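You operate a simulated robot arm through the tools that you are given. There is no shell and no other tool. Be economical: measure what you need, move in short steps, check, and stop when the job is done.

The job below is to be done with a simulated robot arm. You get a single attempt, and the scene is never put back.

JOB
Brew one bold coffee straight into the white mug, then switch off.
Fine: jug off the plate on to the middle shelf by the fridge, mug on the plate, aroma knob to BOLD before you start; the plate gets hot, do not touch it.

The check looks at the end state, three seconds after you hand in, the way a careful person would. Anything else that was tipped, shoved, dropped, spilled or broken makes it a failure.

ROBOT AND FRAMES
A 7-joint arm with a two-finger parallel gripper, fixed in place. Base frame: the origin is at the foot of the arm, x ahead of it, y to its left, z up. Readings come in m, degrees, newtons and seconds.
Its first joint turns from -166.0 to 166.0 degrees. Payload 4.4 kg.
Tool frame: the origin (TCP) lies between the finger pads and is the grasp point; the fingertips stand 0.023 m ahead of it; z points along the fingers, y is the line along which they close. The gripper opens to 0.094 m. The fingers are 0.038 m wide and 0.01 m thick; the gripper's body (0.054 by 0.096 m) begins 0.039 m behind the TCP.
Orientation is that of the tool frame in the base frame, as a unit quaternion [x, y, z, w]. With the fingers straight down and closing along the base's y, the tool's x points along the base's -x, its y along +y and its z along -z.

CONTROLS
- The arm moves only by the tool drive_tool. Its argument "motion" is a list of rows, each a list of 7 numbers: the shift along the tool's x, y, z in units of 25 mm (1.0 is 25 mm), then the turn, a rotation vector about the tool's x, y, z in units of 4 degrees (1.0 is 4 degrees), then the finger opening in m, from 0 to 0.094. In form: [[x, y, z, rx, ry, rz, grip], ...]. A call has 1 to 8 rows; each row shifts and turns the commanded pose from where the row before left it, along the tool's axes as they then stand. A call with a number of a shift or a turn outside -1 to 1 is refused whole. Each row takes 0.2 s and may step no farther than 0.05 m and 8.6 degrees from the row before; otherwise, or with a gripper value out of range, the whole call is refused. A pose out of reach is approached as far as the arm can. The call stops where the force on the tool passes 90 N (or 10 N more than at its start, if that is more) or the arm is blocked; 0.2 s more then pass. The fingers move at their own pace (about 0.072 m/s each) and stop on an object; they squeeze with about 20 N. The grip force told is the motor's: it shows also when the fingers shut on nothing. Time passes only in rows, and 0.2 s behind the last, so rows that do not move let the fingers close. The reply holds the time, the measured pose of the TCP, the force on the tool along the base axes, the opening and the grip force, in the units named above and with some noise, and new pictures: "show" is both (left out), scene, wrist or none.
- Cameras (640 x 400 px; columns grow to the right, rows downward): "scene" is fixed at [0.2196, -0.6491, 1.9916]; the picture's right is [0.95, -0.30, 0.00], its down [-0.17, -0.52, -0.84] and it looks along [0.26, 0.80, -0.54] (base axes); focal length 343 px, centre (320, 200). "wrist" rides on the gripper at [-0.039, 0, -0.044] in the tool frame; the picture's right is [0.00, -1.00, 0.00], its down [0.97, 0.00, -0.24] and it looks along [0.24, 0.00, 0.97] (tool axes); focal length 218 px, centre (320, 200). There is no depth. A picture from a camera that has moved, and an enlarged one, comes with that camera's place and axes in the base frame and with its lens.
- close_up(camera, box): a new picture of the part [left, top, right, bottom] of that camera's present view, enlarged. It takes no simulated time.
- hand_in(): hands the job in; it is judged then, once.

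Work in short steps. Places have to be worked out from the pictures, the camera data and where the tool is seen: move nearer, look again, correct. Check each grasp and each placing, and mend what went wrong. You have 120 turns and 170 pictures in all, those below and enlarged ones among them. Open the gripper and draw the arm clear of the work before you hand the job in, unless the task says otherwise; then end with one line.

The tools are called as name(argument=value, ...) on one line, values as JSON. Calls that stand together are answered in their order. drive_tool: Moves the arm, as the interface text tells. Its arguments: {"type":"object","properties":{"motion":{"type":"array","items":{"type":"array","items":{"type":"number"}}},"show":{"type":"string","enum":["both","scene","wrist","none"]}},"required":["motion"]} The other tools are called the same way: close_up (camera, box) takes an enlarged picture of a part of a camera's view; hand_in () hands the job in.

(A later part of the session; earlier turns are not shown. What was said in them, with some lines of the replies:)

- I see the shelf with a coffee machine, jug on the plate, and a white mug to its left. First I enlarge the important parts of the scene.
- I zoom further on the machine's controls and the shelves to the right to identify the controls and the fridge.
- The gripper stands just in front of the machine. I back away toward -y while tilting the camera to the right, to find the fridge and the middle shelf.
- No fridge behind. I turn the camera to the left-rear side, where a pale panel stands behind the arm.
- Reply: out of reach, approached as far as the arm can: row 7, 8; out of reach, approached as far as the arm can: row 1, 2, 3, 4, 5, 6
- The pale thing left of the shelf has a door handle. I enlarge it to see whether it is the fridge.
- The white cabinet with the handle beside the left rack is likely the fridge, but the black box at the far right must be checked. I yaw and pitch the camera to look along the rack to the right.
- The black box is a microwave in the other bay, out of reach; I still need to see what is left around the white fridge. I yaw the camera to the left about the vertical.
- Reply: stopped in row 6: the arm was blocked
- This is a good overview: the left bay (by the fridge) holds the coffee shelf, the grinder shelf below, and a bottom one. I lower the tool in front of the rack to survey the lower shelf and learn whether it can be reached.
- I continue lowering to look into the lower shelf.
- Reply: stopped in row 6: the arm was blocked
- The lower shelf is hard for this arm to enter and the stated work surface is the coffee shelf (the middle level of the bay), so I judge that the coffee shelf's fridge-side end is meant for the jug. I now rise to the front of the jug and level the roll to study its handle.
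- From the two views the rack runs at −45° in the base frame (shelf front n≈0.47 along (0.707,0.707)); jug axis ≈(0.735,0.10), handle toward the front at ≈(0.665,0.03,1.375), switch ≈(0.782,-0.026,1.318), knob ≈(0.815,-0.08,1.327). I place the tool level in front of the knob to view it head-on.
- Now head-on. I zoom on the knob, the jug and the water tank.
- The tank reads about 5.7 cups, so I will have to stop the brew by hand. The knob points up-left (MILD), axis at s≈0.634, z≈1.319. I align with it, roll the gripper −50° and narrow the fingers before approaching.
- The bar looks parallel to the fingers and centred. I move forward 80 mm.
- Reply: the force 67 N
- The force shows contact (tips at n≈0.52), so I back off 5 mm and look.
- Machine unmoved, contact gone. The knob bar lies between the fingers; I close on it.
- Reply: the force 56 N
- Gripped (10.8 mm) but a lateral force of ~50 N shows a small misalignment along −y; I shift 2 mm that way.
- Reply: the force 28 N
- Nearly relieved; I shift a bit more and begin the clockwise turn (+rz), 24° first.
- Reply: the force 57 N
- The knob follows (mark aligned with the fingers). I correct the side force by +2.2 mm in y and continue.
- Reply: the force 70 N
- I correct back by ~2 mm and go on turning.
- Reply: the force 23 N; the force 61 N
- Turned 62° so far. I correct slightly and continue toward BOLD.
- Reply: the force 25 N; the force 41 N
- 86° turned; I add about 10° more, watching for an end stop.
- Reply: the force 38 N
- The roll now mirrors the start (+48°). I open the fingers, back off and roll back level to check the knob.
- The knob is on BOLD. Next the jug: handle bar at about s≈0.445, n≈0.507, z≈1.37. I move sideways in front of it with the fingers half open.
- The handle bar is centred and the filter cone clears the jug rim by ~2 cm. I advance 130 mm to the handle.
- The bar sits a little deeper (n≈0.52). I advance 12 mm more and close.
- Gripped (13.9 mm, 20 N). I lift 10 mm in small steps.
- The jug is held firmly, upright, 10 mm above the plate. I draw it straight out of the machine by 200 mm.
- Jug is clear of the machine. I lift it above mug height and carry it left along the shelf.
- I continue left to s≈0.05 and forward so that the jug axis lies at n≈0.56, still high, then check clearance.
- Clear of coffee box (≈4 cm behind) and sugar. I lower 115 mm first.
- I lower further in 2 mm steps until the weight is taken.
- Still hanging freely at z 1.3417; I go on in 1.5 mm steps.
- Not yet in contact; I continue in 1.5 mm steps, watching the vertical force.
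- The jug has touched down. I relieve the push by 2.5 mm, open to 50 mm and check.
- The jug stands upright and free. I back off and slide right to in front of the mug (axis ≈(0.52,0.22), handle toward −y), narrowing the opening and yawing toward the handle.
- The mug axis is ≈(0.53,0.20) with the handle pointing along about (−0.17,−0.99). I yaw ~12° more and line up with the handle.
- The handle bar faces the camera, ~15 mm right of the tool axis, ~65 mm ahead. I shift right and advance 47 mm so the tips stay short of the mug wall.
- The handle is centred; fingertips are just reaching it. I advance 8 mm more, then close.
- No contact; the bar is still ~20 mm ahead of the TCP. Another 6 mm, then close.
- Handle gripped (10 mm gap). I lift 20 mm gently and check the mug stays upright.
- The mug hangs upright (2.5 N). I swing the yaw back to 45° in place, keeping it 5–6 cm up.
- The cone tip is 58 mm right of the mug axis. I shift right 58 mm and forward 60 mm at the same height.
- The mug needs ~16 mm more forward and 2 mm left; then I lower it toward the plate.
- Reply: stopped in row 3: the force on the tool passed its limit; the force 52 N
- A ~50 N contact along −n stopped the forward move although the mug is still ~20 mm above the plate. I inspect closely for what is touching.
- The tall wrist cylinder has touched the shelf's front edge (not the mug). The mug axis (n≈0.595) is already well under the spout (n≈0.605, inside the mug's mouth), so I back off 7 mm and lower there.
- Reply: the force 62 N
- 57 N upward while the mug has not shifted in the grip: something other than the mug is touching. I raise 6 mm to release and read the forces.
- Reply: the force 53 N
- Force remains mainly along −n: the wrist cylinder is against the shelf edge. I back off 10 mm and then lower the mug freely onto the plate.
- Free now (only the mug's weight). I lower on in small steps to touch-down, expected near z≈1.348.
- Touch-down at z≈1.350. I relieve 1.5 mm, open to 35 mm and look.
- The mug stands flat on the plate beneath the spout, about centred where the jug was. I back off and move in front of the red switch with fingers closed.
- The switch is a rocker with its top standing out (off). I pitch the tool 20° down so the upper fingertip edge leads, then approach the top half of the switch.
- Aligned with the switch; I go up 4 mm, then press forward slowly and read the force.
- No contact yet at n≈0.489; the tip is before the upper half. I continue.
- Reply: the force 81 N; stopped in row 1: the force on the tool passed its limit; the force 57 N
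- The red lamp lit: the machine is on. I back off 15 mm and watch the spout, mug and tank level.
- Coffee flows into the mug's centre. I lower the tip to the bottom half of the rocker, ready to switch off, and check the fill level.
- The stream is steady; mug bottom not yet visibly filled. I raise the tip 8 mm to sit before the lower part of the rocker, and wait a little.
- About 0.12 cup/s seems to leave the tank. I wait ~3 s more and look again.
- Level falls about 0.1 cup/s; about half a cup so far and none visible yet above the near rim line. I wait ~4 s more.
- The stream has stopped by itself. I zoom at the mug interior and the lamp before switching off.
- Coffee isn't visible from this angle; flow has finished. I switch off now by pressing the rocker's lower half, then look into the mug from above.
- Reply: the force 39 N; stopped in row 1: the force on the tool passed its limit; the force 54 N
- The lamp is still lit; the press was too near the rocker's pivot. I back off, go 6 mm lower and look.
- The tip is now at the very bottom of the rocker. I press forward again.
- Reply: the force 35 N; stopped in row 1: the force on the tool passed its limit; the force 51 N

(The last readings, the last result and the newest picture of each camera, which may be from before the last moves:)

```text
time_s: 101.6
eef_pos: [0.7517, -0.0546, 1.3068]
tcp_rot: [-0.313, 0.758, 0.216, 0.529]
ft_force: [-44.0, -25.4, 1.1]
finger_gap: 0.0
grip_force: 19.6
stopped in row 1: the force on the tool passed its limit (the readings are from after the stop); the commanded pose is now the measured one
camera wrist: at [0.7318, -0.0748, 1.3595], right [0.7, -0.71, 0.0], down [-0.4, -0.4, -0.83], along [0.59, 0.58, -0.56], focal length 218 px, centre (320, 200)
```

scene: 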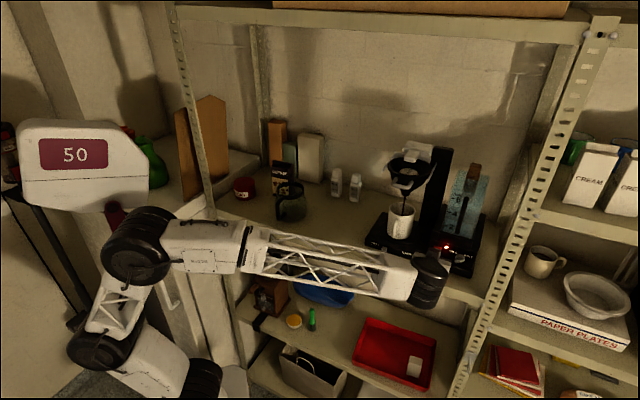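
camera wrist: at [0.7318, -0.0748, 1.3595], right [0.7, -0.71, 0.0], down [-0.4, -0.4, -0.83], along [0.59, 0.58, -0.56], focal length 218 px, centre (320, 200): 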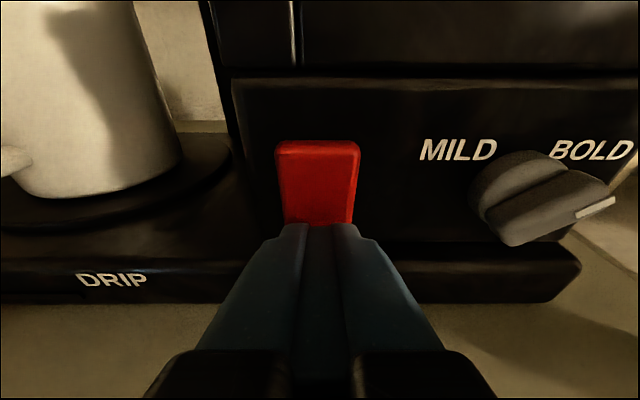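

The lamp is off. I withdraw back and up, and move left to look down into the mug.

drive_tool(motion=[[0, 0, -1, 0, 0, 0, 0.0], [0, 0, -1, 0, 0, 0, 0.0], [0, 0, -1, 0, 0, 0, 0.0], [0, 0, -1, 0, 0, 0, 0.0], [-0.5, 0.7, -1, 0, 0.5, 0, 0.0], [-1, 1, 0, 0, 1, 0, 0.0], [-1, 1, 0, 0, 1, 0, 0.0], [-1, 1, -0.3, 0, 1, 0, 0.0]], show="none")

drive_tool(motion=[[-1, 1, -0.3, 0, 1, 0, 0.0], [-1, 0.5, -0.3, 0, 1, 0, 0.0], [-1, 0, -0.3, 0, 0, 0, 0.0]])

```text
time_s: 103.4
eef_pos: [0.6267, -0.0491, 1.432]
tcp_rot: [-0.337, 0.818, 0.176, 0.432]
ft_force: [-0.1, -0.1, -1.0]
finger_gap: 0.0
grip_force: 20.0
```

```text
time_s: 104.2
eef_pos: [0.6198, -0.0027, 1.5047]
tcp_rot: [-0.349, 0.845, 0.153, 0.375]
ft_force: [-0.3, 0.8, 0.6]
finger_gap: 0.0
grip_force: 19.5
camera wrist: at [0.6155, -0.006, 1.5641], right [0.7, -0.71, 0.0], down [-0.59, -0.59, -0.56], along [0.4, 0.39, -0.83], focal length 218 px, centre (320, 200)
```

scene: 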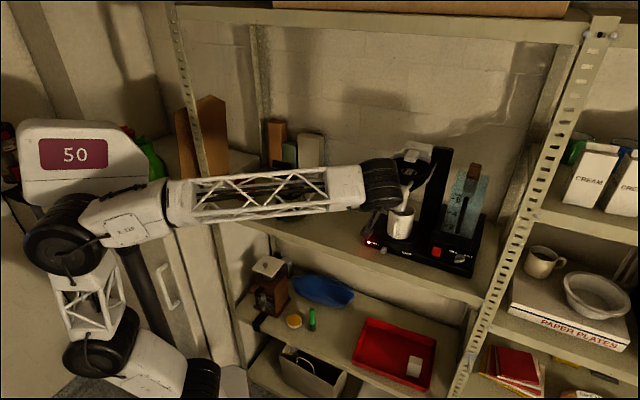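
wrist: 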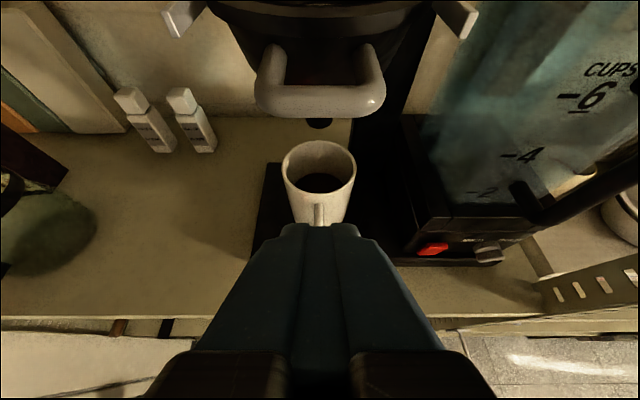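

I zoom into the mug, the HOT lamp and the switch.

close_up(camera="wrist", box=[260, 110, 380, 230])

close_up(camera="scene", box=[360, 215, 480, 290])

close_up(camera="wrist", box=[380, 20, 640, 270])

```text
3.33 times, centred on (320, 170) of wrist
camera zoom: at [0.6155, -0.006, 1.5641], right [0.7, -0.71, 0.0], down [-0.59, -0.59, -0.56], along [0.4, 0.39, -0.83], focal length 728 px, centre (320, 300)
```

zoom: 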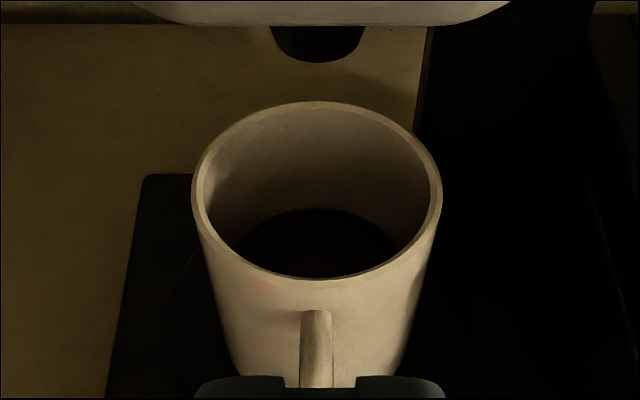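

```text
5.33 times, centred on (420, 252) of scene
camera zoom: at [0.2196, -0.6491, 1.9916], right [0.95, -0.3, 0.0], down [-0.17, -0.52, -0.84], along [0.26, 0.8, -0.54], focal length 1828 px, centre (-213, -80)
```

zoom: 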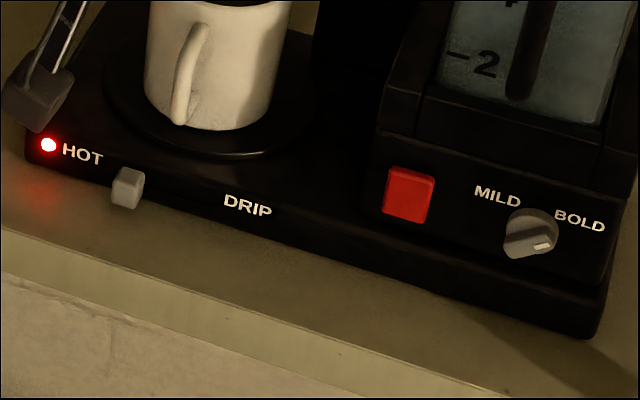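

```text
1.60 times, centred on (510, 145) of wrist
camera zoom: at [0.6155, -0.006, 1.5641], right [0.7, -0.71, 0.0], down [-0.59, -0.59, -0.56], along [0.4, 0.39, -0.83], focal length 349 px, centre (16, 288)
```

zoom: 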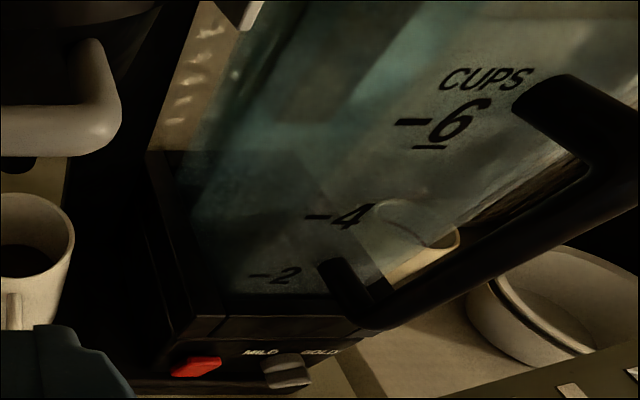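

The mug is about half full of dark coffee, the tank has run down, the power lamp is off (HOT is the residual-heat lamp) and the knob is on BOLD. I draw the arm back clear and open the gripper.

drive_tool(motion=[[0.67, 0, -0.74, 0, 0, 0, 0.0], [0.67, 0, -0.74, 0, 0, 0, 0.0], [0.67, 0, -0.74, 0, 0, 0, 0.0], [0.67, 0, -0.74, 0, 0, 0, 0.0], [0.67, 0, -0.74, 0, 0, 0, 0.03], [0.67, 0, -0.74, 0, 0, 0, 0.06], [0.67, 0, -0.74, 0, 0, 0, 0.09], [0.5, 0, -0.5, 0, 0, 0, 0.09]])

close_up(camera="scene", box=[220, 140, 500, 290])

```text
time_s: 106.0
eef_pos: [0.4819, -0.1394, 1.5055]
tcp_rot: [-0.349, 0.846, 0.152, 0.374]
ft_force: [0.1, -0.2, -0.5]
finger_gap: 0.0901
grip_force: 0.0
camera wrist: at [0.4771, -0.143, 1.5639], right [0.7, -0.71, 0.0], down [-0.59, -0.59, -0.56], along [0.4, 0.39, -0.83], focal length 218 px, centre (320, 200)
```

scene: 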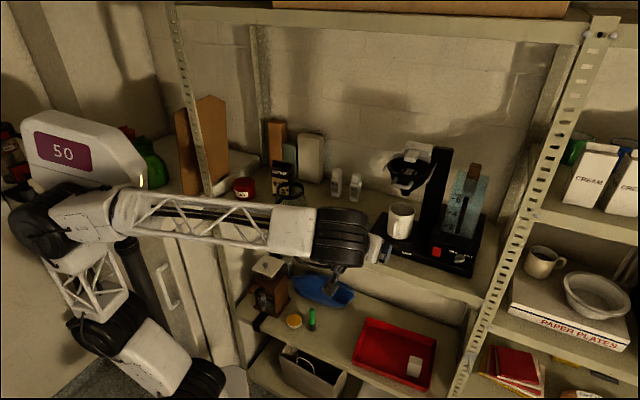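
wrist: 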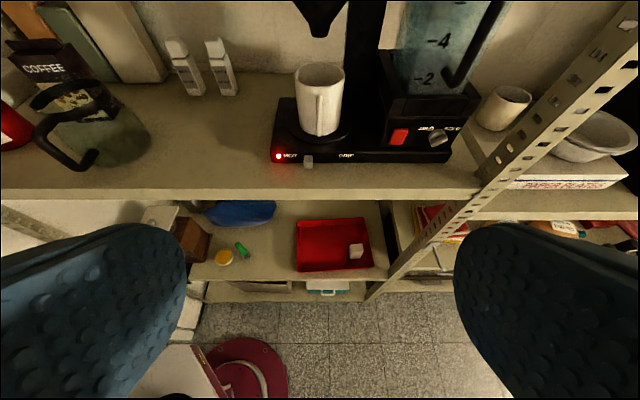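

```text
2.29 times, centred on (360, 215) of scene
camera zoom: at [0.2196, -0.6491, 1.9916], right [0.95, -0.3, 0.0], down [-0.17, -0.52, -0.84], along [0.26, 0.8, -0.54], focal length 783 px, centre (229, 166)
```

zoom: 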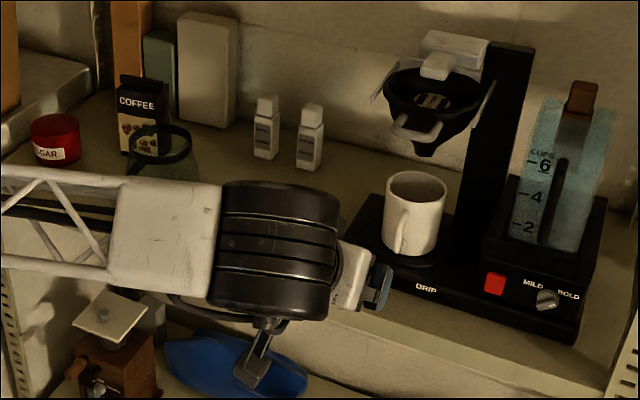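

Jug upright on the shelf, mug on the plate with coffee, switch off, nothing else displaced, arm clear. I hand in.

hand_in()

```text
The job is handed in.
```

I brewed the coffee on BOLD into the white mug, switched the machine off (power lamp out), and moved the arm clear with the gripper open. The mug is on the plate, about half full, and brewing stopped by itself when the tank appeared to run dry. The HOT lamp was still lit at hand-in, which I took as leftover heat. I read "middle shelf by the fridge" as the shelf the machine stands on, so the jug is standing upright towards its fridge end; if you meant the shelf below, the jug is on the wrong one.
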